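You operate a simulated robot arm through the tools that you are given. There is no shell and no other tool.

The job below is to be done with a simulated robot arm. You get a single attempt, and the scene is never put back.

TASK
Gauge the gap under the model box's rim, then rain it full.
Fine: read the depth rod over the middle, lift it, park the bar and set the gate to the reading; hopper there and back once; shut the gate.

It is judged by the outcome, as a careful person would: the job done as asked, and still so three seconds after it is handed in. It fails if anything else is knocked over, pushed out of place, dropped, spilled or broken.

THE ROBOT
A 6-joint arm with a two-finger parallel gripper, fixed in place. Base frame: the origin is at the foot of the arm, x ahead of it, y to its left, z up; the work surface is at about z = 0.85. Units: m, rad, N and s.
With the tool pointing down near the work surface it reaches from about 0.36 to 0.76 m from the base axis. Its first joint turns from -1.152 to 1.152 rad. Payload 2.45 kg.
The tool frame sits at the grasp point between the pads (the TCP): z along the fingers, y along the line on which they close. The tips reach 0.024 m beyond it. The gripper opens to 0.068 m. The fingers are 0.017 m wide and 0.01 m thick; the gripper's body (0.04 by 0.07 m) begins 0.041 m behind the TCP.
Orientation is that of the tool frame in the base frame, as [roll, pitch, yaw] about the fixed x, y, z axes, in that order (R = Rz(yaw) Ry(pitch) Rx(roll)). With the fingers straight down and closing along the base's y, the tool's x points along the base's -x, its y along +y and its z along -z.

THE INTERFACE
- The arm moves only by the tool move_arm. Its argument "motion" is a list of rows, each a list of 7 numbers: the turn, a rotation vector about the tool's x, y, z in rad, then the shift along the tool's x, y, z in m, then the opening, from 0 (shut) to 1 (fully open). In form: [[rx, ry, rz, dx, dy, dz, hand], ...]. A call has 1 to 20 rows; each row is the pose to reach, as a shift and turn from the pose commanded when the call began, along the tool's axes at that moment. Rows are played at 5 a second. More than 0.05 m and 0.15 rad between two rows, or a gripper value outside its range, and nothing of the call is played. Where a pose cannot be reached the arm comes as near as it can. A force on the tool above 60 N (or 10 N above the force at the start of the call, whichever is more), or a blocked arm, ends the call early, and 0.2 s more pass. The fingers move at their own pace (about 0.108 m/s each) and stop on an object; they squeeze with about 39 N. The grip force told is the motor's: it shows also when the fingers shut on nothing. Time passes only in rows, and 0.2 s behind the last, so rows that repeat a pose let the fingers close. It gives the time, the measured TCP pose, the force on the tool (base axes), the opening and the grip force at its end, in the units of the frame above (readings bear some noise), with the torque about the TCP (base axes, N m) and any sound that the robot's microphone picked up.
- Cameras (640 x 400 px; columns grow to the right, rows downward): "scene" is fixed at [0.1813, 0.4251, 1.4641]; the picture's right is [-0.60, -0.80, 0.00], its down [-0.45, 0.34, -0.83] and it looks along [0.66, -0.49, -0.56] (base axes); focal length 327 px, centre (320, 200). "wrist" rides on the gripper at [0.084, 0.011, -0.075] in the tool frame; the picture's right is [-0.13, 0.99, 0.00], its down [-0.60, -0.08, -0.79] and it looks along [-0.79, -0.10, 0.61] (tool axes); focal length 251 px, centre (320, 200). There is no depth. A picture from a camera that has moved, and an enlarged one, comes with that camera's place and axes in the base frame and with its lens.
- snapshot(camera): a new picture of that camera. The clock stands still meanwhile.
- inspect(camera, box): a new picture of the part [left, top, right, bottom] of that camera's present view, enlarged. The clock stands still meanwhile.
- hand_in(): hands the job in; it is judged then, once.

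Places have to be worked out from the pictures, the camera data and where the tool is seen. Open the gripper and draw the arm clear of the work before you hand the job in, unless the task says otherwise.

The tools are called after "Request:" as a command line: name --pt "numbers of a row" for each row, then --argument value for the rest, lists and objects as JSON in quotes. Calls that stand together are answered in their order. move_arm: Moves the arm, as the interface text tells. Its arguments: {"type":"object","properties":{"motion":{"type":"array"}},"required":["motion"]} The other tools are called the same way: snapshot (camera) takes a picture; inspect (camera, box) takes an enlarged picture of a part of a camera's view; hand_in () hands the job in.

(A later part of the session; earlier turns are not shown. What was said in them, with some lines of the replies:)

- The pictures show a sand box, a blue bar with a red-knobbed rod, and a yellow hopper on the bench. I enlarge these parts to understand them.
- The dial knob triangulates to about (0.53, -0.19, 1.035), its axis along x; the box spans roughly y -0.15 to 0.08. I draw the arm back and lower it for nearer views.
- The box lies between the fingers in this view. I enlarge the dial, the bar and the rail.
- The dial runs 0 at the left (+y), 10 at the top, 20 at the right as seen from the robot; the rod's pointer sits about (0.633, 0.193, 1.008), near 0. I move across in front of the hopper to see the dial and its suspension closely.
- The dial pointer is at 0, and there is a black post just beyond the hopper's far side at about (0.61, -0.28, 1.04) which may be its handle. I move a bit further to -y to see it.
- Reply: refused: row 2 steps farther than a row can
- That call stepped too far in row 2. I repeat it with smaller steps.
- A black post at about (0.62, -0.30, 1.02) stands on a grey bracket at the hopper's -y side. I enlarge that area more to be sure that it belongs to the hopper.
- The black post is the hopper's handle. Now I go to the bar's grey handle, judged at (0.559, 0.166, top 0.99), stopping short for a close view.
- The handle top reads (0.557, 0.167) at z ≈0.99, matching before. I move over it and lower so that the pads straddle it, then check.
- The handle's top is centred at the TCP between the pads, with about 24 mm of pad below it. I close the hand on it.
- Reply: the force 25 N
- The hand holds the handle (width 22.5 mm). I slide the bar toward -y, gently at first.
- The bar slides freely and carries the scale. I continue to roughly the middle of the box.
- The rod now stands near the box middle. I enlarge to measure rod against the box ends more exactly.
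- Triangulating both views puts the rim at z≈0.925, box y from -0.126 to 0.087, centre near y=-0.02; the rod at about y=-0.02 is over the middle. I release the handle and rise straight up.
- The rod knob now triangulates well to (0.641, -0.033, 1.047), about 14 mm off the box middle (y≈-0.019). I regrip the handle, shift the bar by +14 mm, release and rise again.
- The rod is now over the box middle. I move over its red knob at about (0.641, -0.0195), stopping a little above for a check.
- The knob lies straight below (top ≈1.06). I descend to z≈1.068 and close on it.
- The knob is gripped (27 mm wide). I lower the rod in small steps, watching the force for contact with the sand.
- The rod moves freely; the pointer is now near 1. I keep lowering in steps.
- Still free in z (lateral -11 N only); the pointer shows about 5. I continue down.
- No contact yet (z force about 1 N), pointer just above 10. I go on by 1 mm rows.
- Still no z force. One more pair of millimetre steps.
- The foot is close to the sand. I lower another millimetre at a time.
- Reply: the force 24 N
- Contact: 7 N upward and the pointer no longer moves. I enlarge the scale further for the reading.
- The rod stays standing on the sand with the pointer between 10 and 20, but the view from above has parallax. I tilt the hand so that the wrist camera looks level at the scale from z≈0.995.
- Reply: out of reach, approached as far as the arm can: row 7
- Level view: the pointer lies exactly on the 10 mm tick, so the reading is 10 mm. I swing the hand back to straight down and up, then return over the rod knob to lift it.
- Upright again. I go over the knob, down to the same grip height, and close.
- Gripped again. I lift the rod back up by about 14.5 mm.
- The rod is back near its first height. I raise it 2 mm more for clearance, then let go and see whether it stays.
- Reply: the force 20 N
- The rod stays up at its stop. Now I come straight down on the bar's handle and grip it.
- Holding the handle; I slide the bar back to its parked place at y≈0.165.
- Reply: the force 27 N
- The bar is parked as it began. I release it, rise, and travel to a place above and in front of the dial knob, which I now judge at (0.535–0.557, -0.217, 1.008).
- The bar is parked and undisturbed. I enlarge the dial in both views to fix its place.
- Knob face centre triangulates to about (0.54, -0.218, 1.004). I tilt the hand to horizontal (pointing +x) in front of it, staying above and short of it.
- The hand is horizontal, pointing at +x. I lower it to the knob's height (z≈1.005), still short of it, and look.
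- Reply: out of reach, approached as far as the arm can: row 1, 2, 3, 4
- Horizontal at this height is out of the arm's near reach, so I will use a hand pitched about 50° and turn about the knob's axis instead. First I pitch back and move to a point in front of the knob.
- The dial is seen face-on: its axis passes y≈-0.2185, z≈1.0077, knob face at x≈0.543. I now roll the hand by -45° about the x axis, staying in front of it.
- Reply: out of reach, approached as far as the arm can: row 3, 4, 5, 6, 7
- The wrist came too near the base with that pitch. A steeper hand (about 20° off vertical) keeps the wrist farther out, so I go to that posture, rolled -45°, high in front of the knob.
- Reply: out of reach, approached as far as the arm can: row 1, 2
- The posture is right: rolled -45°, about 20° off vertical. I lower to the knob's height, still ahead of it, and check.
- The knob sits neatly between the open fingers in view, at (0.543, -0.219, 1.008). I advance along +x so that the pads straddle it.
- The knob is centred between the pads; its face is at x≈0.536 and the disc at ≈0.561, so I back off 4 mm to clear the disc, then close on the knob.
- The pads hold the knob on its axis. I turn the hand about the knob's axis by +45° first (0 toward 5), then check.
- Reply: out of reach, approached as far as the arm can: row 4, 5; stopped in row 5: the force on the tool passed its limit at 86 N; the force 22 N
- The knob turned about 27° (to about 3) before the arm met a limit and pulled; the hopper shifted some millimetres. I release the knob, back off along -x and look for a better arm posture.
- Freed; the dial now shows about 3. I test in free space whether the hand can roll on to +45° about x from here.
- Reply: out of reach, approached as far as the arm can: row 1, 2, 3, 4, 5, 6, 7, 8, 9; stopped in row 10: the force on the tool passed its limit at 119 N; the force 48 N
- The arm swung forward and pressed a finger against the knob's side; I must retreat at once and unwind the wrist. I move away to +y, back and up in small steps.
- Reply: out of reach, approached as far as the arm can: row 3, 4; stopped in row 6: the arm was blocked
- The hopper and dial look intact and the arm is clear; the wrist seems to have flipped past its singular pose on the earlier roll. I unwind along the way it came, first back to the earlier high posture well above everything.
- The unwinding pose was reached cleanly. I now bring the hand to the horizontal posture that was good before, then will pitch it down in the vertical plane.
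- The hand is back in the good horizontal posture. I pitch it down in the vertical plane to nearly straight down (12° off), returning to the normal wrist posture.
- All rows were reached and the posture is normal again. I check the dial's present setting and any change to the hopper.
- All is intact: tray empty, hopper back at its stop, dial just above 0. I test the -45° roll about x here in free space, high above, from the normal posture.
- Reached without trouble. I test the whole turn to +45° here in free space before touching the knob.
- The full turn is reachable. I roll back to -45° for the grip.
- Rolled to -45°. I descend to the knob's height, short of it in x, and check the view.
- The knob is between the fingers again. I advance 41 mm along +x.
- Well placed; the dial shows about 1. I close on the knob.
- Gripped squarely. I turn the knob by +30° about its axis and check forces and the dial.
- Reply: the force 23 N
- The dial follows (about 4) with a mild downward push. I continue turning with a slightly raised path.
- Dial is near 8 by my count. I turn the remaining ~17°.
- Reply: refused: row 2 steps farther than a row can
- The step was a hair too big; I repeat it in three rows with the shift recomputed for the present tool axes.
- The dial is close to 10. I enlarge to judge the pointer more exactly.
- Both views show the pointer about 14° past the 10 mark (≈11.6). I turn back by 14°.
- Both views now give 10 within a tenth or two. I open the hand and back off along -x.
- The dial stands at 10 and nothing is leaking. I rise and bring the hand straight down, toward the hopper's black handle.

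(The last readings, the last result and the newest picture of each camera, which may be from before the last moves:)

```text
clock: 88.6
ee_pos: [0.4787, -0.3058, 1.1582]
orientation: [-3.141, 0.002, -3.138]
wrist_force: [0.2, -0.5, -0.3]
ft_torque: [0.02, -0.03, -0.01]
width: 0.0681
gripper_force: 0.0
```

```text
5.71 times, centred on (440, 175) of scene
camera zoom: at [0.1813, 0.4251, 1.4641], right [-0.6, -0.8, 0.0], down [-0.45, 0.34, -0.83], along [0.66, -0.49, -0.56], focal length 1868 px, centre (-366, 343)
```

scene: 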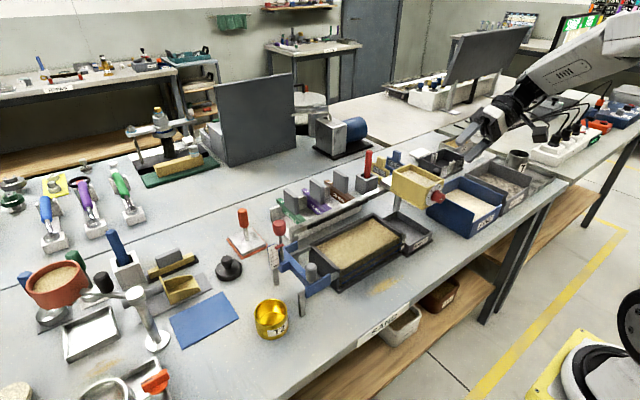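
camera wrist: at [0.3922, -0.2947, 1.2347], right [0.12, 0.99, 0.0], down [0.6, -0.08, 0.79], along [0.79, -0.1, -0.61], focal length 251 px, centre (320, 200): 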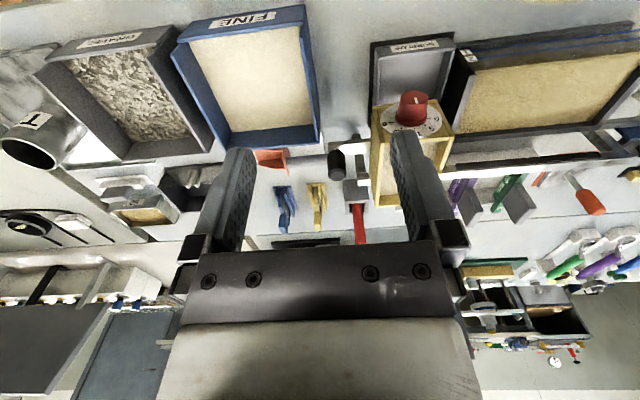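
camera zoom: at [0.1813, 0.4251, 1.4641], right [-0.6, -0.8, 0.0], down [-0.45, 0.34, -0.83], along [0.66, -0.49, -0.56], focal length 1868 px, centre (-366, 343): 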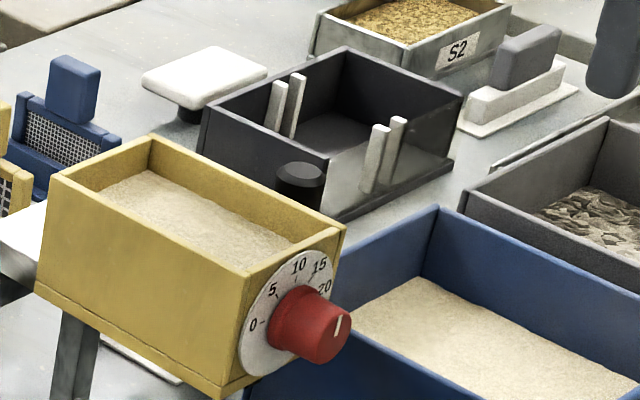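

Handle top triangulates to (0.621, -0.302, 1.024). I move over it with the hand part-closed to clear the hopper wall, and stop just above.

Request:
move_arm --pt "0 0 0 -0.036 0.001 0 0.8" --pt "0 0 0 -0.072 0.001 0.01 0.62" --pt "0 0 0 -0.108 0.001 0.03 0.62" --pt "0 0 0 -0.142 0.001 0.06 0.62" --pt "0 0 0 -0.142 0.001 0.09 0.62" --pt "0 0 0 -0.142 0.001 0.103 0.62" --pt "0 0 0 -0.142 0.001 0.103 0.62"

Request:
snapshot --camera "wrist"

Request:
inspect --camera "wrist" --box '[240, 80, 440, 240]'

Request:
inspect --camera "scene" --box '[400, 120, 480, 200]'

```text
clock: 90.2
ee_pos: [0.6238, -0.2991, 1.0556]
orientation: [-3.139, 0.004, -3.135]
wrist_force: [-0.1, -0.2, 0.6]
ft_torque: [0.0, 0.0, 0.0]
width: 0.0421
gripper_force: 0.1
```

```text
taken
camera wrist: at [0.538, -0.289, 1.1304], right [0.12, 0.99, 0.0], down [0.6, -0.08, 0.8], along [0.79, -0.1, -0.61], focal length 251 px, centre (320, 200)
```

wrist: 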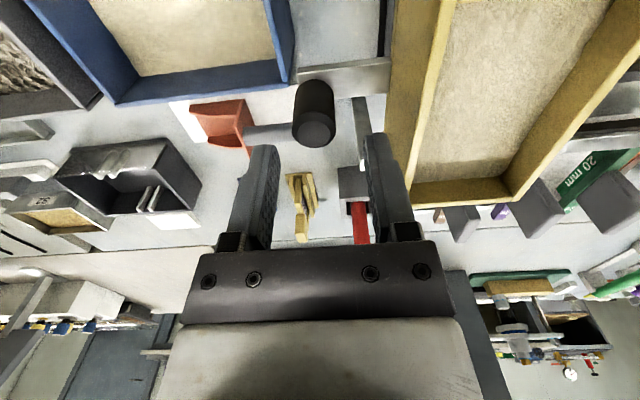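

```text
2.50 times, centred on (340, 160) of wrist
camera zoom: at [0.538, -0.289, 1.1304], right [0.12, 0.99, 0.0], down [0.6, -0.08, 0.8], along [0.79, -0.1, -0.61], focal length 629 px, centre (270, 300)
```

zoom: 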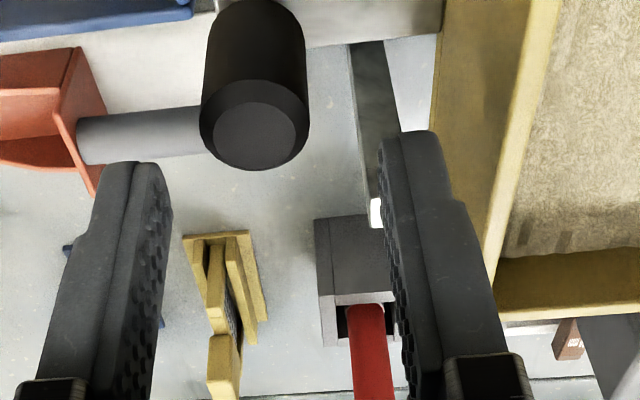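

```text
5.00 times, centred on (440, 160) of scene
camera zoom: at [0.1813, 0.4251, 1.4641], right [-0.6, -0.8, 0.0], down [-0.45, 0.34, -0.83], along [0.66, -0.49, -0.56], focal length 1635 px, centre (-280, 400)
```

zoom: 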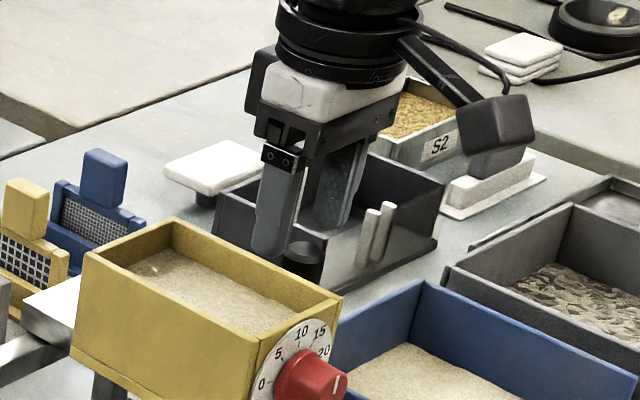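

The handle lies at (0.621, -0.3025), so I shift 3 mm to -y and lower onto it, then close.

Request:
move_arm --pt "0 0 0 0.0015 -0.0035 0.005 0.62" --pt "0 0 0 0.0015 -0.0035 0.025 0.62" --pt "0 0 0 0.0015 -0.0035 0.041 0.62" --pt "0 0 0 0.0015 -0.0035 0.041 0.3" --pt "0 0 0 0.0015 -0.0035 0.041 0" --pt "0 0 0 0.0015 -0.0035 0.041 0" --pt "0 0 0 0.0015 -0.0035 0.041 0"

Request:
snapshot --camera "wrist"

Request:
inspect --camera "scene" --box '[380, 130, 480, 220]'

```text
clock: 91.8
ee_pos: [0.6209, -0.3027, 1.0158]
orientation: [3.14, 0.001, -3.135]
wrist_force: [-4.6, 21.5, 4.0]
ft_torque: [-0.27, 0.39, 0.03]
width: 0.0225
gripper_force: 39.0
```

```text
taken
camera wrist: at [0.5359, -0.2922, 1.0911], right [0.12, 0.99, 0.0], down [0.6, -0.08, 0.79], along [0.79, -0.1, -0.61], focal length 251 px, centre (320, 200)
```

wrist: 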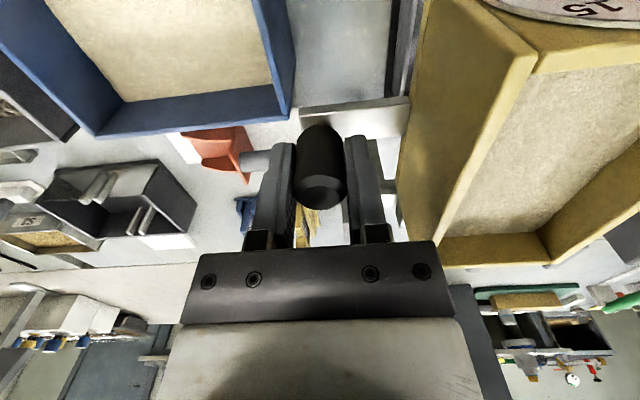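

```text
4.44 times, centred on (430, 175) of scene
camera zoom: at [0.1811, 0.4258, 1.4639], right [-0.6, -0.8, 0.0], down [-0.45, 0.34, -0.83], along [0.66, -0.49, -0.56], focal length 1453 px, centre (-169, 311)
```

zoom: 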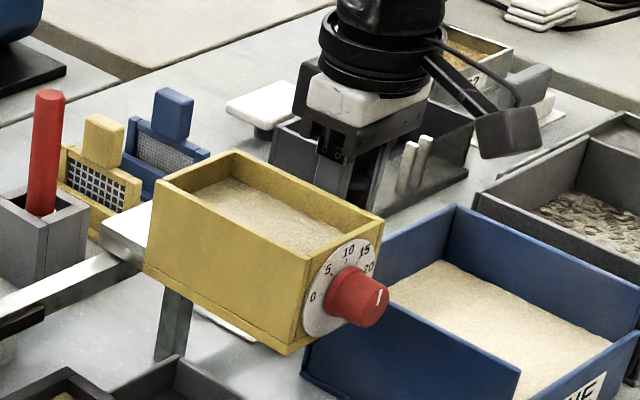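

The hopper's handle is gripped. The black strip on the rail spans just the box length; I slide the hopper toward +y at a steady pace, first to about y=+0.05.

Request:
move_arm --pt "0 0 0 0 0.004 0 0" --pt "0 0 0 0 0.015 0 0" --pt "0 0 0 0 0.03 0 0" --pt "0 0 0 0 0.045 0 0" --pt "0 0 0 0 0.06 0 0"

Request:
inspect --camera "scene" --box '[290, 140, 470, 290]'

```text
clock: 93.0
ee_pos: [0.6203, -0.2448, 1.0152]
orientation: [3.141, 0.002, -3.138]
wrist_force: [-8.2, -2.7, 6.0]
ft_torque: [0.39, -0.13, -0.17]
width: 0.0228
gripper_force: 39.3
```

```text
2.67 times, centred on (380, 215) of scene
camera zoom: at [0.181, 0.4251, 1.4642], right [-0.6, -0.8, 0.0], down [-0.45, 0.34, -0.83], along [0.66, -0.49, -0.56], focal length 872 px, centre (160, 160)
```

zoom: 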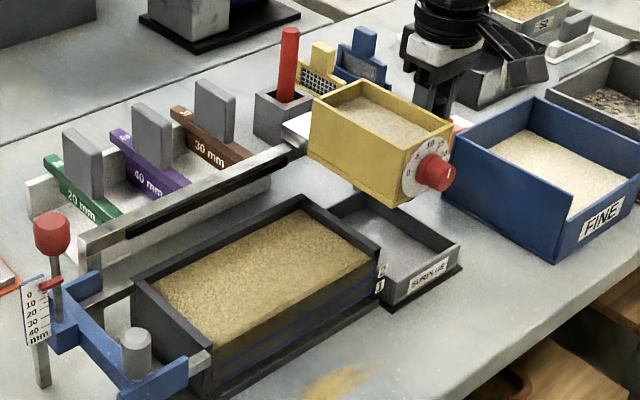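

The hopper glides easily. I continue steadily over the box.

Request:
move_arm --pt "0 0 0 0 0.008 0 0" --pt "0 0 0 0 0.02 0 0" --pt "0 0 0 0 0.033 0 0" --pt "0 0 0 0 0.046 0 0" --pt "0 0 0 0 0.059 0 0" --pt "0 0 0 0 0.072 0 0" --pt "0 0 0 0 0.085 0 0" --pt "0 0 0 0 0.098 0 0" --pt "0 0 0 0 0.111 0 0" --pt "0 0 0 0 0.124 0 0" --pt "0 0 0 0 0.137 0 0" --pt "0 0 0 0 0.15 0 0" --pt "0 0 0 0 0.163 0 0" --pt "0 0 0 0 0.176 0 0" --pt "0 0 0 0 0.189 0 0" --pt "0 0 0 0 0.202 0 0"

Request:
inspect --camera "scene" --box '[260, 170, 440, 300]'

Request:
snapshot --camera "wrist"

```text
clock: 96.4
ee_pos: [0.6224, -0.0425, 1.0155]
orientation: [-3.141, 0.003, -3.136]
wrist_force: [8.5, -2.0, 5.1]
ft_torque: [-0.4, -0.97, 0.13]
width: 0.0227
gripper_force: 39.6
```

```text
3.08 times, centred on (350, 235) of scene
camera zoom: at [0.1814, 0.4251, 1.4641], right [-0.6, -0.8, 0.0], down [-0.45, 0.34, -0.83], along [0.66, -0.49, -0.56], focal length 1006 px, centre (228, 92)
```

zoom: 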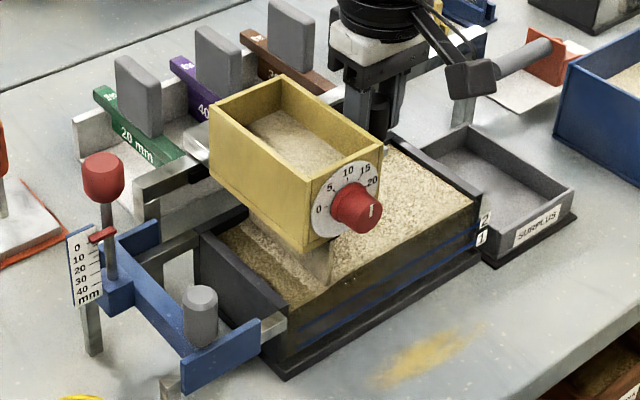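

```text
taken
camera wrist: at [0.5355, -0.0321, 1.0908], right [0.12, 0.99, 0.0], down [0.6, -0.08, 0.8], along [0.79, -0.1, -0.61], focal length 251 px, centre (320, 200)
```

wrist: 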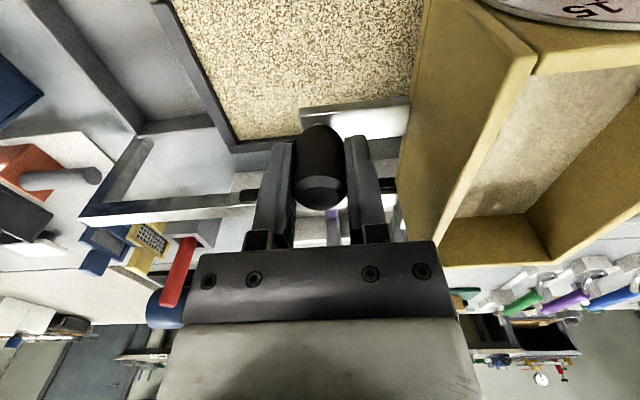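

Sand is raining evenly in a curtain onto the bed. I go on to the +y end of the box.

Request:
move_arm --pt "0 0 0 0 0.013 0 0" --pt "0 0 0 0 0.026 0 0" --pt "0 0 0 0 0.037 0 0"

Request:
inspect --camera "scene" --box '[260, 190, 400, 300]'

```text
clock: 97.2
ee_pos: [0.6214, -0.0062, 1.0159]
orientation: [3.141, 0.001, -3.137]
wrist_force: [8.8, -2.8, 7.3]
ft_torque: [-0.48, 0.67, 0.07]
width: 0.0228
gripper_force: 38.7
```

```text
3.64 times, centred on (330, 245) of scene
camera zoom: at [0.1815, 0.4251, 1.4641], right [-0.6, -0.8, 0.0], down [-0.45, 0.34, -0.83], along [0.66, -0.49, -0.56], focal length 1189 px, centre (284, 36)
```

zoom: 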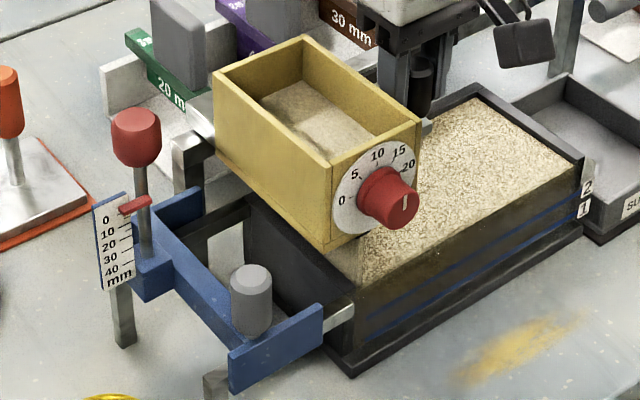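

The hopper is at the box's end. I enlarge the corner to see whether the curtain has reached the end wall.

Request:
inspect --camera "scene" --box '[320, 235, 360, 275]'

Request:
inspect --camera "wrist" --box '[160, 0, 440, 200]'

```text
10.00 times, centred on (340, 255) of scene
camera zoom: at [0.1815, 0.4251, 1.4641], right [-0.6, -0.8, 0.0], down [-0.45, 0.34, -0.83], along [0.66, -0.49, -0.56], focal length 3270 px, centre (120, -350)
```

zoom: 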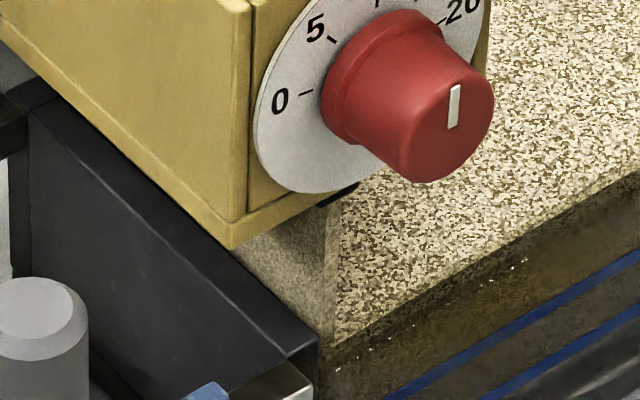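

```text
2.00 times, centred on (300, 100) of wrist
camera zoom: at [0.5356, 0.0047, 1.0909], right [0.12, 0.99, 0.0], down [0.6, -0.08, 0.79], along [0.79, -0.1, -0.61], focal length 503 px, centre (360, 400)
```

zoom: 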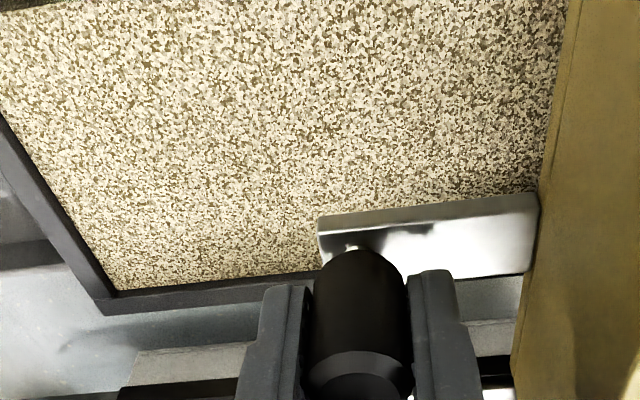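

The curtain hangs right at the end wall, so the "there" pass is complete. I return at the same steady pace.

Request:
move_arm --pt "0 0 0 0 -0.011 0 0" --pt "0 0 0 0 -0.024 0 0" --pt "0 0 0 0 -0.037 0 0" --pt "0 0 0 0 -0.05 0 0" --pt "0 0 0 0 -0.063 0 0" --pt "0 0 0 0 -0.076 0 0" --pt "0 0 0 0 -0.089 0 0" --pt "0 0 0 0 -0.102 0 0" --pt "0 0 0 0 -0.115 0 0" --pt "0 0 0 0 -0.128 0 0" --pt "0 0 0 0 -0.141 0 0" --pt "0 0 0 0 -0.154 0 0" --pt "0 0 0 0 -0.167 0 0" --pt "0 0 0 0 -0.18 0 0" --pt "0 0 0 0 -0.193 0 0" --pt "0 0 0 0 -0.206 0 0" --pt "0 0 0 0 -0.219 0 0" --pt "0 0 0 0 -0.232 0 0" --pt "0 0 0 0 -0.245 0 0" --pt "0 0 0 0 -0.258 0 0"

Request:
move_arm --pt "0 0 0 0 -0.012 0 0" --pt "0 0 0 0 -0.024 0 0" --pt "0 0 0 0 -0.034 0 0" --pt "0 0 0 0 -0.039 0 0" --pt "0 0 0 0 -0.0405 0 0" --pt "0 0 0 0 -0.0405 0 0"

Request:
inspect --camera "scene" --box '[280, 150, 480, 300]'

Request:
snapshot --camera "wrist"

```text
clock: 101.4
ee_pos: [0.6211, -0.263, 1.0138]
orientation: [3.14, 0.004, -3.136]
wrist_force: [1.3, 2.4, -10.2]
ft_torque: [-0.63, -0.67, 0.08]
width: 0.0227
gripper_force: 39.2
```

```text
clock: 102.8
ee_pos: [0.6207, -0.302, 1.0146]
orientation: [3.138, 0.001, -3.136]
wrist_force: [-18.1, 15.4, -5.8]
ft_torque: [-0.31, -0.35, 0.16]
width: 0.0229
gripper_force: 39.4
```

```text
2.67 times, centred on (380, 225) of scene
camera zoom: at [0.1809, 0.4256, 1.464], right [-0.6, -0.8, 0.0], down [-0.45, 0.34, -0.83], along [0.66, -0.49, -0.56], focal length 872 px, centre (160, 133)
```

zoom: 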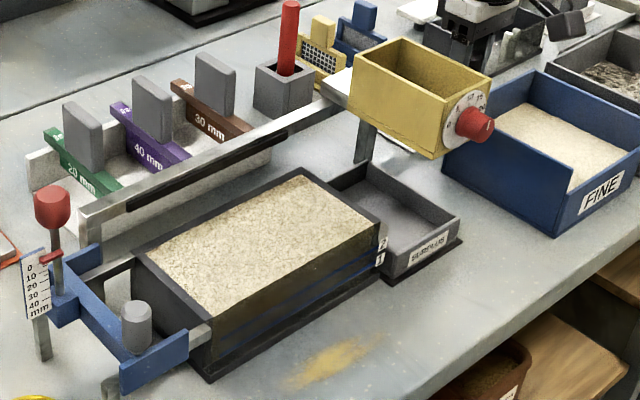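

```text
taken
camera wrist: at [0.5358, -0.2923, 1.0912], right [0.12, 0.99, 0.0], down [0.6, -0.08, 0.79], along [0.79, -0.1, -0.61], focal length 251 px, centre (320, 200)
```

wrist: 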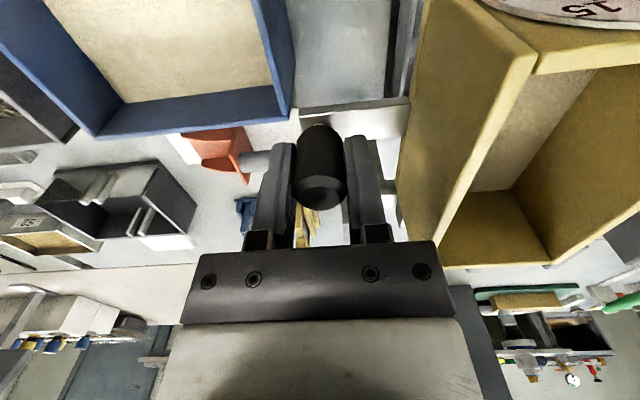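

The box is filled level with fresh sand and the hopper is back at its stop. I release the handle and rise to go and shut the gate.

Request:
move_arm --pt "0 0 0 0 0 0 0.3" --pt "0 0 0 0 0 0 0.62" --pt "0 0 0 0 0 0 0.62" --pt "0 0 0 0 0 -0.03 0.62" --pt "0 0 0 0 0 -0.07 0.62" --pt "0 0 0 0 0 -0.11 0.8" --pt "0 0 0 0.03 0.01 -0.14 1" --pt "0 0 0 0.07 0.03 -0.15 1" --pt "0 0 0 0.1 0.06 -0.15 1" --pt "0 0 0 0.12 0.085 -0.15 1"

Request:
snapshot --camera "wrist"

Request:
inspect --camera "scene" --box '[380, 150, 480, 230]'

Request:
inspect --camera "scene" --box '[310, 200, 440, 290]'

```text
clock: 105.0
ee_pos: [0.5, -0.2194, 1.164]
orientation: [-3.141, 0.003, -3.136]
wrist_force: [0.5, -1.1, 0.1]
ft_torque: [0.03, -0.01, 0.02]
width: 0.0679
gripper_force: 0.0
```

```text
taken
camera wrist: at [0.415, -0.209, 1.2392], right [0.12, 0.99, 0.0], down [0.6, -0.08, 0.8], along [0.79, -0.1, -0.61], focal length 251 px, centre (320, 200)
```

wrist: 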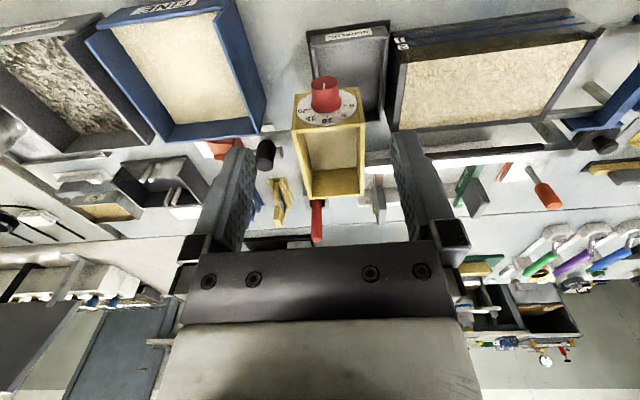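

```text
5.00 times, centred on (430, 190) of scene
camera zoom: at [0.1813, 0.4251, 1.4641], right [-0.6, -0.8, 0.0], down [-0.45, 0.34, -0.83], along [0.66, -0.49, -0.56], focal length 1635 px, centre (-230, 250)
```

zoom: 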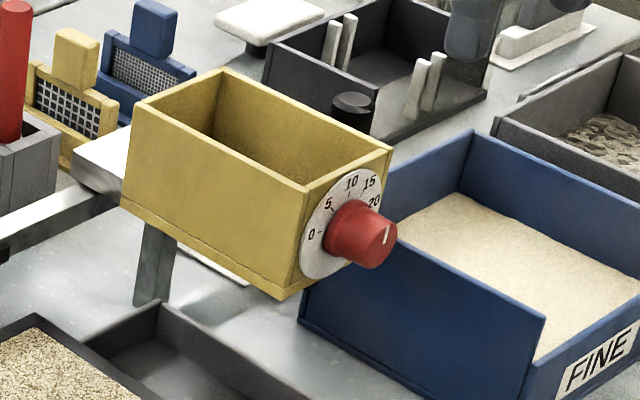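

```text
4.44 times, centred on (375, 245) of scene
camera zoom: at [0.1813, 0.4251, 1.4641], right [-0.6, -0.8, 0.0], down [-0.45, 0.34, -0.83], along [0.66, -0.49, -0.56], focal length 1453 px, centre (76, 0)
```

zoom: 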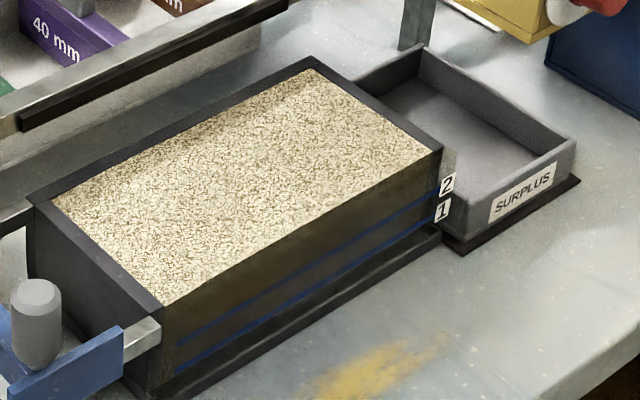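

The box is full to the rim, with nothing spilt. Now I pitch the hand 12° and roll it +45° above the dial for the shutting turn.

Request:
move_arm --pt "0 -0.1 0 0 0 0 1" --pt "0 -0.2 0 0 0 0 1" --pt "0 -0.2 0 0 0 0 1"

Request:
move_arm --pt "-0.1283 0 0.0261 0 0 0 1" --pt "-0.2566 0 0.0521 0 0 0 1" --pt "-0.3849 0 0.0782 0 0 0 1" --pt "-0.5131 0 0.1042 0 0 0 1" --pt "-0.6414 0 0.1303 0 0 0 1" --pt "-0.7697 0 0.1563 0 0 0 1" --pt "-0.7697 0 0.1563 0 0 0 1"

Request:
snapshot --camera "wrist"

```text
clock: 105.8
ee_pos: [0.5016, -0.2197, 1.1638]
orientation: [-3.141, 0.204, -3.139]
wrist_force: [0.8, 1.2, 0.0]
ft_torque: [0.02, -0.01, -0.01]
width: 0.0681
gripper_force: 0.0
```

```text
clock: 107.4
ee_pos: [0.5006, -0.2186, 1.1644]
orientation: [2.344, 0.143, 3.003]
wrist_force: [-0.8, -0.7, 0.3]
ft_torque: [-0.01, 0.0, -0.01]
width: 0.068
gripper_force: 0.1
```

```text
taken
camera wrist: at [0.4017, -0.2515, 1.2134], right [0.12, 0.68, 0.72], down [0.44, -0.69, 0.58], along [0.89, 0.24, -0.38], focal length 251 px, centre (320, 200)
```

wrist: 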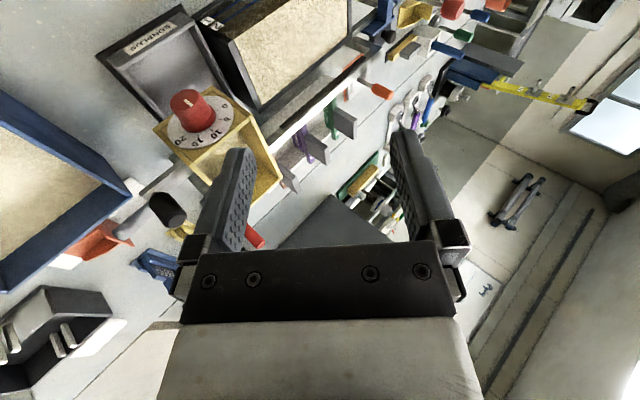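

Posture is right. I descend to the knob's height in front of it.

Request:
move_arm --pt "0 0 0 0.0041 -0.0221 0.0191 1" --pt "0 0 0 0.0082 -0.0442 0.0382 1" --pt "0 0 0 0.0122 -0.0662 0.0574 1" --pt "0 0 0 0.0163 -0.0883 0.0765 1" --pt "0 0 0 0.0204 -0.1104 0.0956 1" --pt "0 0 0 0.0204 -0.1104 0.0956 1"

Request:
snapshot --camera "wrist"

```text
clock: 108.8
ee_pos: [0.4989, -0.2277, 1.0158]
orientation: [2.346, 0.144, 3.004]
wrist_force: [0.2, 0.0, 0.8]
ft_torque: [0.01, 0.01, 0.0]
width: 0.0681
gripper_force: 0.0
```

```text
taken
camera wrist: at [0.3999, -0.261, 1.0637], right [0.12, 0.68, 0.72], down [0.43, -0.69, 0.58], along [0.89, 0.24, -0.38], focal length 251 px, centre (320, 200)
```

wrist: 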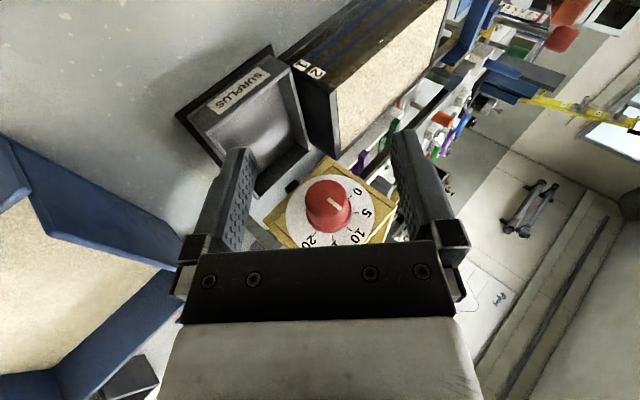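

The knob is centred. I advance along +x and close on it.

Request:
move_arm --pt "0 0 0 -0.0147 0 0.0029 1" --pt "0 0 0 -0.0295 0 0.0059 1" --pt "0 0 0 -0.039 0 0.0078 1" --pt "0 0 0 -0.0435 0 0.0087 1" --pt "0 0 0 -0.0435 0 0.0087 1"

Request:
inspect --camera "wrist" --box '[200, 80, 460, 260]'

```text
clock: 110.0
ee_pos: [0.5446, -0.2265, 1.0158]
orientation: [2.347, 0.143, 3.005]
wrist_force: [-0.2, 0.0, -0.3]
ft_torque: [0.02, 0.01, 0.03]
width: 0.0679
gripper_force: 0.2
```

```text
2.22 times, centred on (330, 170) of wrist
camera zoom: at [0.4464, -0.2607, 1.0644], right [0.12, 0.68, 0.72], down [0.44, -0.69, 0.58], along [0.89, 0.24, -0.38], focal length 559 px, centre (298, 267)
```

zoom: 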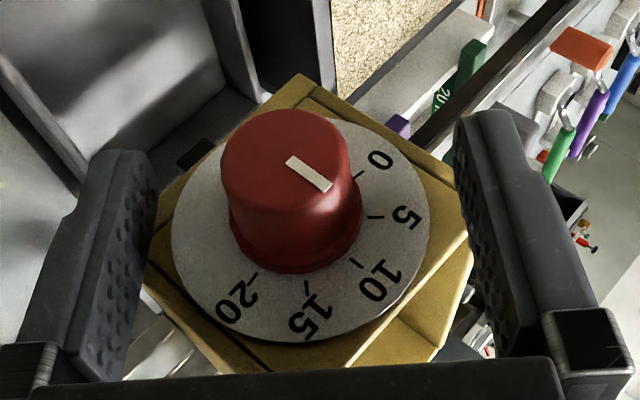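

The knob is about 3 mm to the left of the pads' middle, so I shift by -2.5 mm along the closing line, then close.

Request:
move_arm --pt "0 0 0 0 -0.0025 0 1" --pt "0 0 0 0 -0.0025 0 0.7" --pt "0 0 0 0 -0.0025 0 0.45" --pt "0 0 0 0 -0.0025 0 0.2" --pt "0 0 0 0 -0.0025 0 0" --pt "0 0 0 0 -0.0025 0 0" --pt "0 0 0 0 -0.0025 0 0"

Request:
inspect --camera "wrist" --box '[200, 80, 460, 260]'

```text
clock: 111.6
ee_pos: [0.545, -0.2304, 1.0147]
orientation: [2.346, 0.143, 3.002]
wrist_force: [0.0, -0.4, 2.6]
ft_torque: [0.02, 0.43, -0.18]
width: 0.0266
gripper_force: 42.1
```

```text
2.22 times, centred on (330, 170) of wrist
camera zoom: at [0.4454, -0.2625, 1.0637], right [0.12, 0.68, 0.72], down [0.44, -0.69, 0.58], along [0.89, 0.24, -0.38], focal length 559 px, centre (298, 267)
```

zoom: 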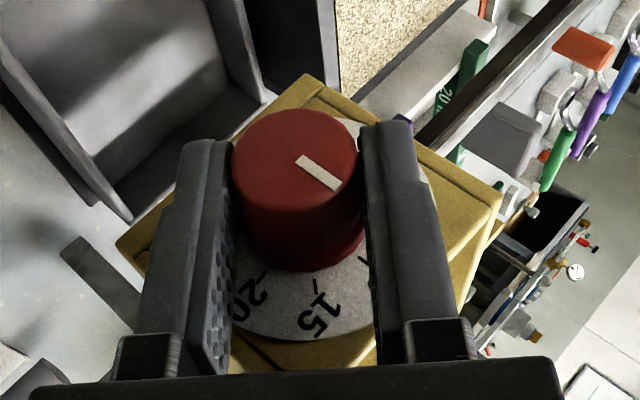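

Gripped cleanly. I turn back toward 0, first by 45°, then check.

Request:
move_arm --pt "0.1283 0 -0.026 0.0 0.00163 0.0001 0" --pt "0.2566 0 -0.0521 9e-05 0.00324 0.00042 0" --pt "0.3848 0 -0.0781 0.00019 0.00478 0.00093 0" --pt "0.5131 0 -0.1042 0.00034 0.00625 0.00164 0" --pt "0.6414 0 -0.1302 0.00052 0.00761 0.00252 0" --pt "0.7697 0 -0.1563 0.00073 0.00884 0.00358 0"

Request:
inspect --camera "wrist" --box '[200, 80, 460, 260]'

Request:
inspect --camera "scene" --box '[400, 160, 460, 220]'

```text
clock: 113.0
ee_pos: [0.5431, -0.2198, 1.0202]
orientation: [-3.141, 0.204, -3.136]
wrist_force: [4.6, 9.0, 0.5]
ft_torque: [0.19, 0.93, -0.35]
width: 0.0267
gripper_force: 41.9
```

```text
2.22 times, centred on (330, 170) of wrist
camera zoom: at [0.4453, -0.21, 1.0767], right [0.12, 0.99, 0.03], down [0.43, -0.08, 0.9], along [0.89, -0.1, -0.44], focal length 559 px, centre (298, 267)
```

zoom: 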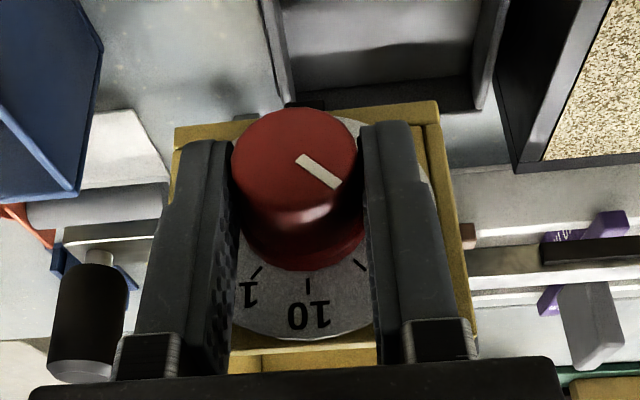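

```text
6.67 times, centred on (430, 190) of scene
camera zoom: at [0.1815, 0.4254, 1.464], right [-0.6, -0.8, 0.0], down [-0.45, 0.34, -0.83], along [0.66, -0.49, -0.56], focal length 2180 px, centre (-413, 267)
```

zoom: 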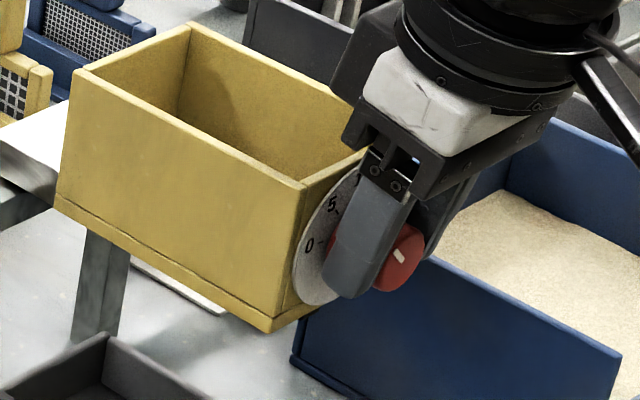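

At 5 with small forces. I turn the remaining 45° to 0.

Request:
move_arm --pt "0.1283 0 -0.026 2e-05 0.00163 0.00011 0" --pt "0.2566 0 -0.0521 9e-05 0.00324 0.00042 0" --pt "0.3848 0 -0.0781 0.00019 0.00478 0.00093 0" --pt "0.5131 0 -0.1042 0.00033 0.00625 0.00164 0" --pt "0.6414 0 -0.1302 0.00051 0.00761 0.00253 0" --pt "0.7697 0 -0.1563 0.00073 0.00884 0.00359 0"

Request:
inspect --camera "wrist" --box '[285, 115, 365, 215]'

Request:
inspect --camera "scene" --box '[400, 160, 460, 220]'

```text
clock: 114.4
ee_pos: [0.5443, -0.2111, 1.0148]
orientation: [-2.346, 0.146, -2.991]
wrist_force: [7.8, 10.8, -6.2]
ft_torque: [0.61, -0.29, -0.34]
width: 0.0273
gripper_force: 42.0
```

```text
4.00 times, centred on (325, 165) of wrist
camera zoom: at [0.4452, -0.1638, 1.0481], right [0.13, 0.72, -0.68], down [0.43, 0.58, 0.69], along [0.9, -0.38, -0.23], focal length 1006 px, centre (300, 340)
```

zoom: 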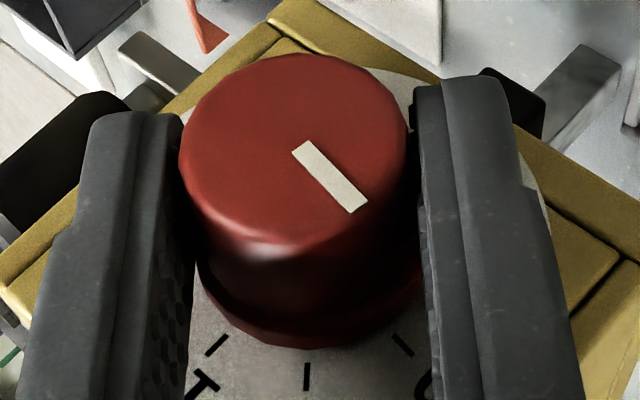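

```text
6.67 times, centred on (430, 190) of scene
camera zoom: at [0.1817, 0.4254, 1.464], right [-0.6, -0.8, 0.0], down [-0.45, 0.34, -0.83], along [0.66, -0.49, -0.56], focal length 2180 px, centre (-413, 267)
```

zoom: 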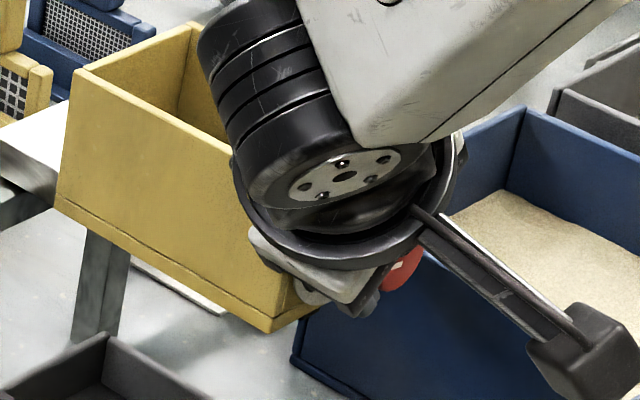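

The pointer sits about 9.5° above horizontal, the same as at the start when it showed 0, and the knob resists further turning, so it is at its shut stop. I release, back off and verify.

Request:
move_arm --pt "0 0 0 0 0 0 0.2" --pt "0 0 0 0 0 0 0.45" --pt "0 0 0 0 0 0 0.8" --pt "0 0 0 0 0 0 1" --pt "0 0 0 0.015 0 -0.003 1" --pt "0 0 0 0.033 0 -0.0067 1" --pt "0 0 0 0.05 0 -0.01 1"

Request:
inspect --camera "wrist" --box '[250, 110, 410, 250]'

Request:
inspect --camera "scene" --box '[410, 170, 450, 220]'

```text
clock: 116.0
ee_pos: [0.4954, -0.213, 1.0156]
orientation: [-2.346, 0.146, -2.996]
wrist_force: [-0.2, -0.1, 0.7]
ft_torque: [-0.01, 0.02, 0.0]
width: 0.0681
gripper_force: 0.1
```

```text
2.86 times, centred on (330, 180) of wrist
camera zoom: at [0.3954, -0.1654, 1.0488], right [0.13, 0.72, -0.68], down [0.43, 0.58, 0.69], along [0.89, -0.38, -0.24], focal length 718 px, centre (291, 257)
```

zoom: 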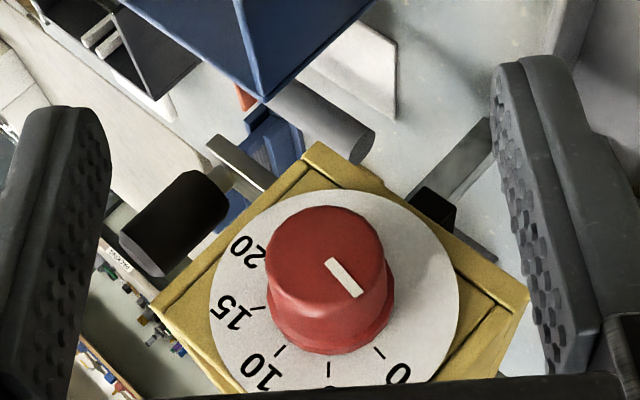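

```text
8.00 times, centred on (430, 195) of scene
camera zoom: at [0.1813, 0.4251, 1.4641], right [-0.6, -0.8, 0.0], down [-0.45, 0.34, -0.83], along [0.66, -0.49, -0.56], focal length 2616 px, centre (-560, 240)
```

zoom: 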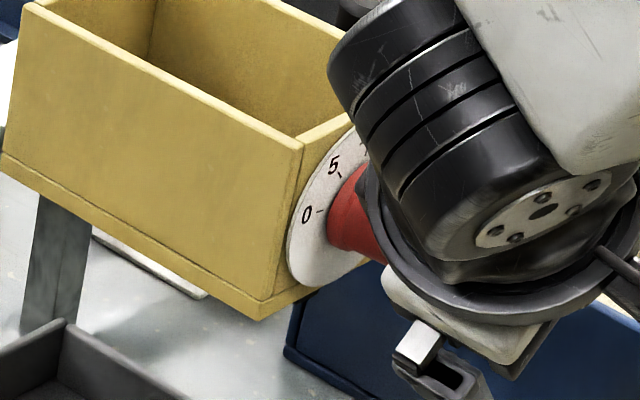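

The pointer is at (or a hair below) the 0 mark: shut. I draw the arm up and away, unroll the hand, and compare with the scene camera.

Request:
move_arm --pt "0 0 0 -0.0004 -0.0265 -0.027 1" --pt "0 0 0 -0.0008 -0.053 -0.054 1" --pt "0 0 0 -0.0012 -0.0795 -0.081 1" --pt "0 0 0 -0.0016 -0.106 -0.108 1" --pt "-0.1283 0 0.0261 -0.0016 -0.106 -0.108 1" --pt "-0.2566 0 0.0521 -0.0016 -0.106 -0.108 1" --pt "-0.3849 0 0.0782 -0.0016 -0.106 -0.108 1" --pt "-0.5131 0 0.1042 -0.0016 -0.106 -0.108 1" --pt "-0.6414 0 0.1303 -0.0016 -0.106 -0.108 1" --pt "-0.7697 0 0.1563 -0.0016 -0.106 -0.108 1"

Request:
move_arm --pt "0 0.1 0 0.03 0 -0.02 1" --pt "0 0.2 0 0.06 0 -0.04 1" --pt "0 0.2 0 0.08 0.03 -0.06 1"

Request:
snapshot --camera "scene"

Request:
inspect --camera "scene" --box '[380, 150, 480, 230]'

Request:
inspect --camera "scene" --box '[250, 190, 450, 320]'

Request:
snapshot --camera "wrist"

```text
clock: 118.2
ee_pos: [0.4738, -0.2115, 1.1666]
orientation: [3.137, 0.203, -3.139]
wrist_force: [0.1, -0.2, -0.5]
ft_torque: [0.0, 0.0, 0.0]
width: 0.0679
gripper_force: 0.0
```

```text
clock: 119.0
ee_pos: [0.3859, -0.1814, 1.2099]
orientation: [3.14, 0.001, -3.139]
wrist_force: [-0.1, -0.2, -0.2]
ft_torque: [-0.05, 0.0, -0.04]
width: 0.0677
gripper_force: 0.0
```

```text
taken
```

scene: 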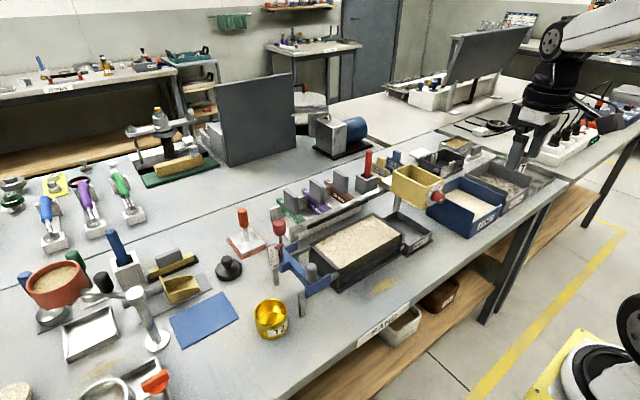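

```text
5.00 times, centred on (430, 190) of scene
camera zoom: at [0.1813, 0.4251, 1.4641], right [-0.6, -0.8, 0.0], down [-0.45, 0.34, -0.83], along [0.66, -0.49, -0.56], focal length 1635 px, centre (-230, 250)
```

zoom: 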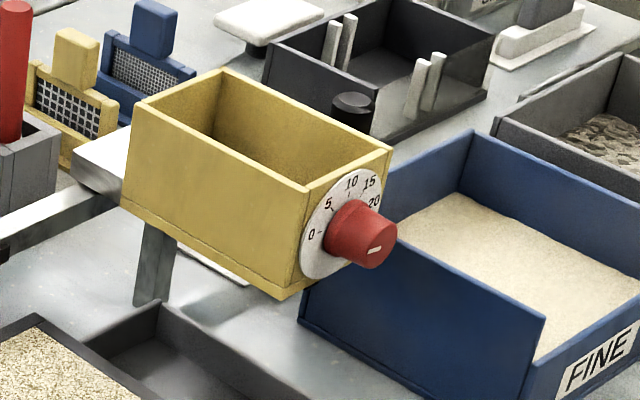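

```text
3.08 times, centred on (350, 255) of scene
camera zoom: at [0.1813, 0.4251, 1.4641], right [-0.6, -0.8, 0.0], down [-0.45, 0.34, -0.83], along [0.66, -0.49, -0.56], focal length 1006 px, centre (228, 31)
```

zoom: 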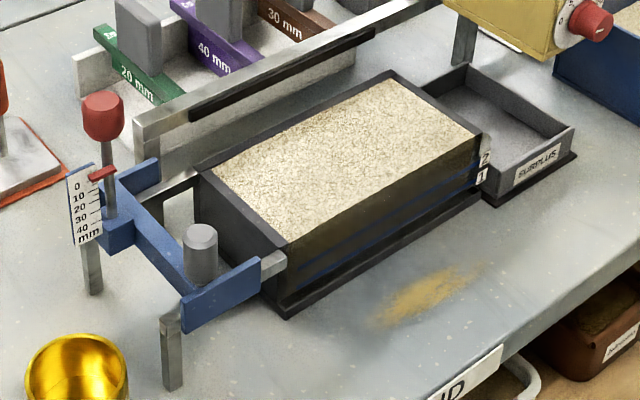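

```text
taken
camera wrist: at [0.2993, -0.1714, 1.2842], right [0.12, 0.99, 0.0], down [0.6, -0.08, 0.79], along [0.79, -0.1, -0.61], focal length 251 px, centre (320, 200)
```

wrist: 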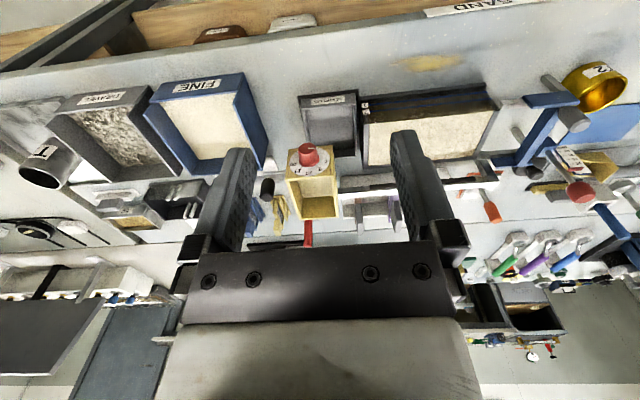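

Dial pointer matches the original 0 position, the box is full, the bar parked and the hopper home. I take close looks at the dial and the sand level before handing in.

Request:
inspect --camera "scene" --box '[420, 175, 450, 210]'

Request:
inspect --camera "scene" --box '[300, 210, 410, 295]'

Request:
inspect --camera "wrist" --box '[270, 80, 520, 230]'

```text
11.43 times, centred on (435, 192) of scene
camera zoom: at [0.1813, 0.4251, 1.4641], right [-0.6, -0.8, 0.0], down [-0.45, 0.34, -0.83], along [0.66, -0.49, -0.56], focal length 3737 px, centre (-994, 286)
```

zoom: 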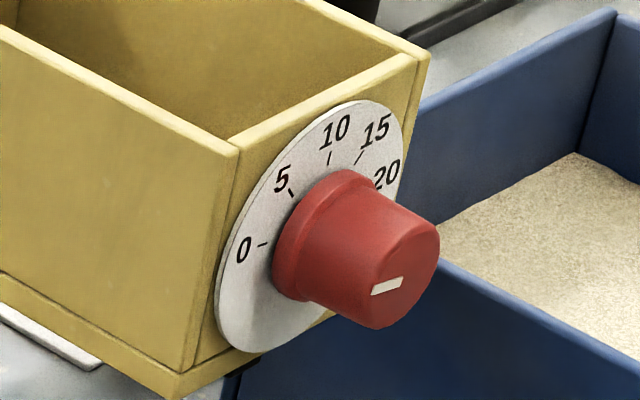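

```text
4.71 times, centred on (355, 252) of scene
camera zoom: at [0.1813, 0.4251, 1.4641], right [-0.6, -0.8, 0.0], down [-0.45, 0.34, -0.83], along [0.66, -0.49, -0.56], focal length 1539 px, centre (155, -47)
```

zoom: 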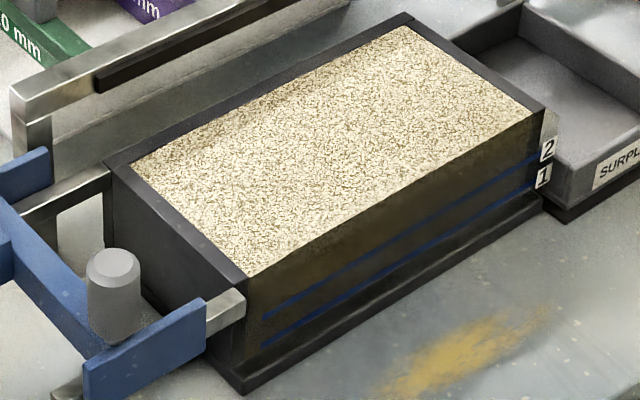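

```text
2.56 times, centred on (395, 155) of wrist
camera zoom: at [0.2993, -0.1714, 1.2842], right [0.12, 0.99, 0.0], down [0.6, -0.08, 0.79], along [0.79, -0.1, -0.61], focal length 644 px, centre (128, 315)
```

zoom: 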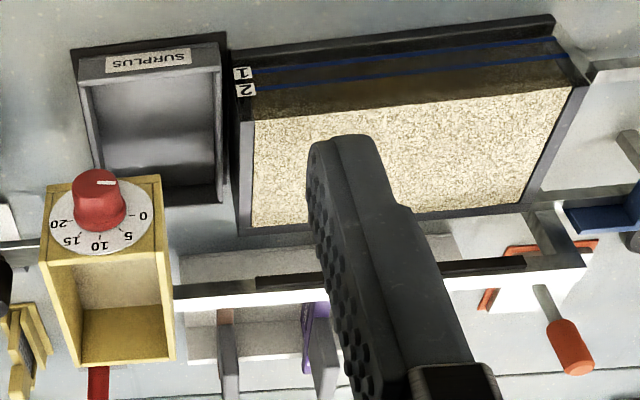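

Dial pointer is at 0, the box is filled to the rim with the tray empty and nothing spilt. The bar is parked with its rod lifted, the hopper is home, and the arm is clear with the hand open, so I hand the job in.

Request:
hand_in

```text
The job is handed in.
```

The model box is filled to the rim and the job is handed in. I have no judging result back yet.

- **Gauge:** I slid the bar so the rod stood over the middle of the box. It touched the sand at 10 mm, read level with the scale. I then lifted the rod to its stop and slid the bar back to where it started.
- **Rain:** I set the gate to 10 and moved the hopper once across the box and back to its stop. I saw no spilled sand, and the surplus tray was empty.
- **Shut:** I turned the gate back to 0, where it stood at the start. The hand is open and the arm is clear of the work.

**Collision with the dial:** while I was first setting the gate, the arm ran past its reach and pressed a finger against the dial knob. The force was about 119 N at the peak, and the robot stopped itself. The knock moved the dial and pushed the hopper, but this was before any sand had fallen. The hopper ended against its stop, nothing looked damaged, and I set the gate again from there.
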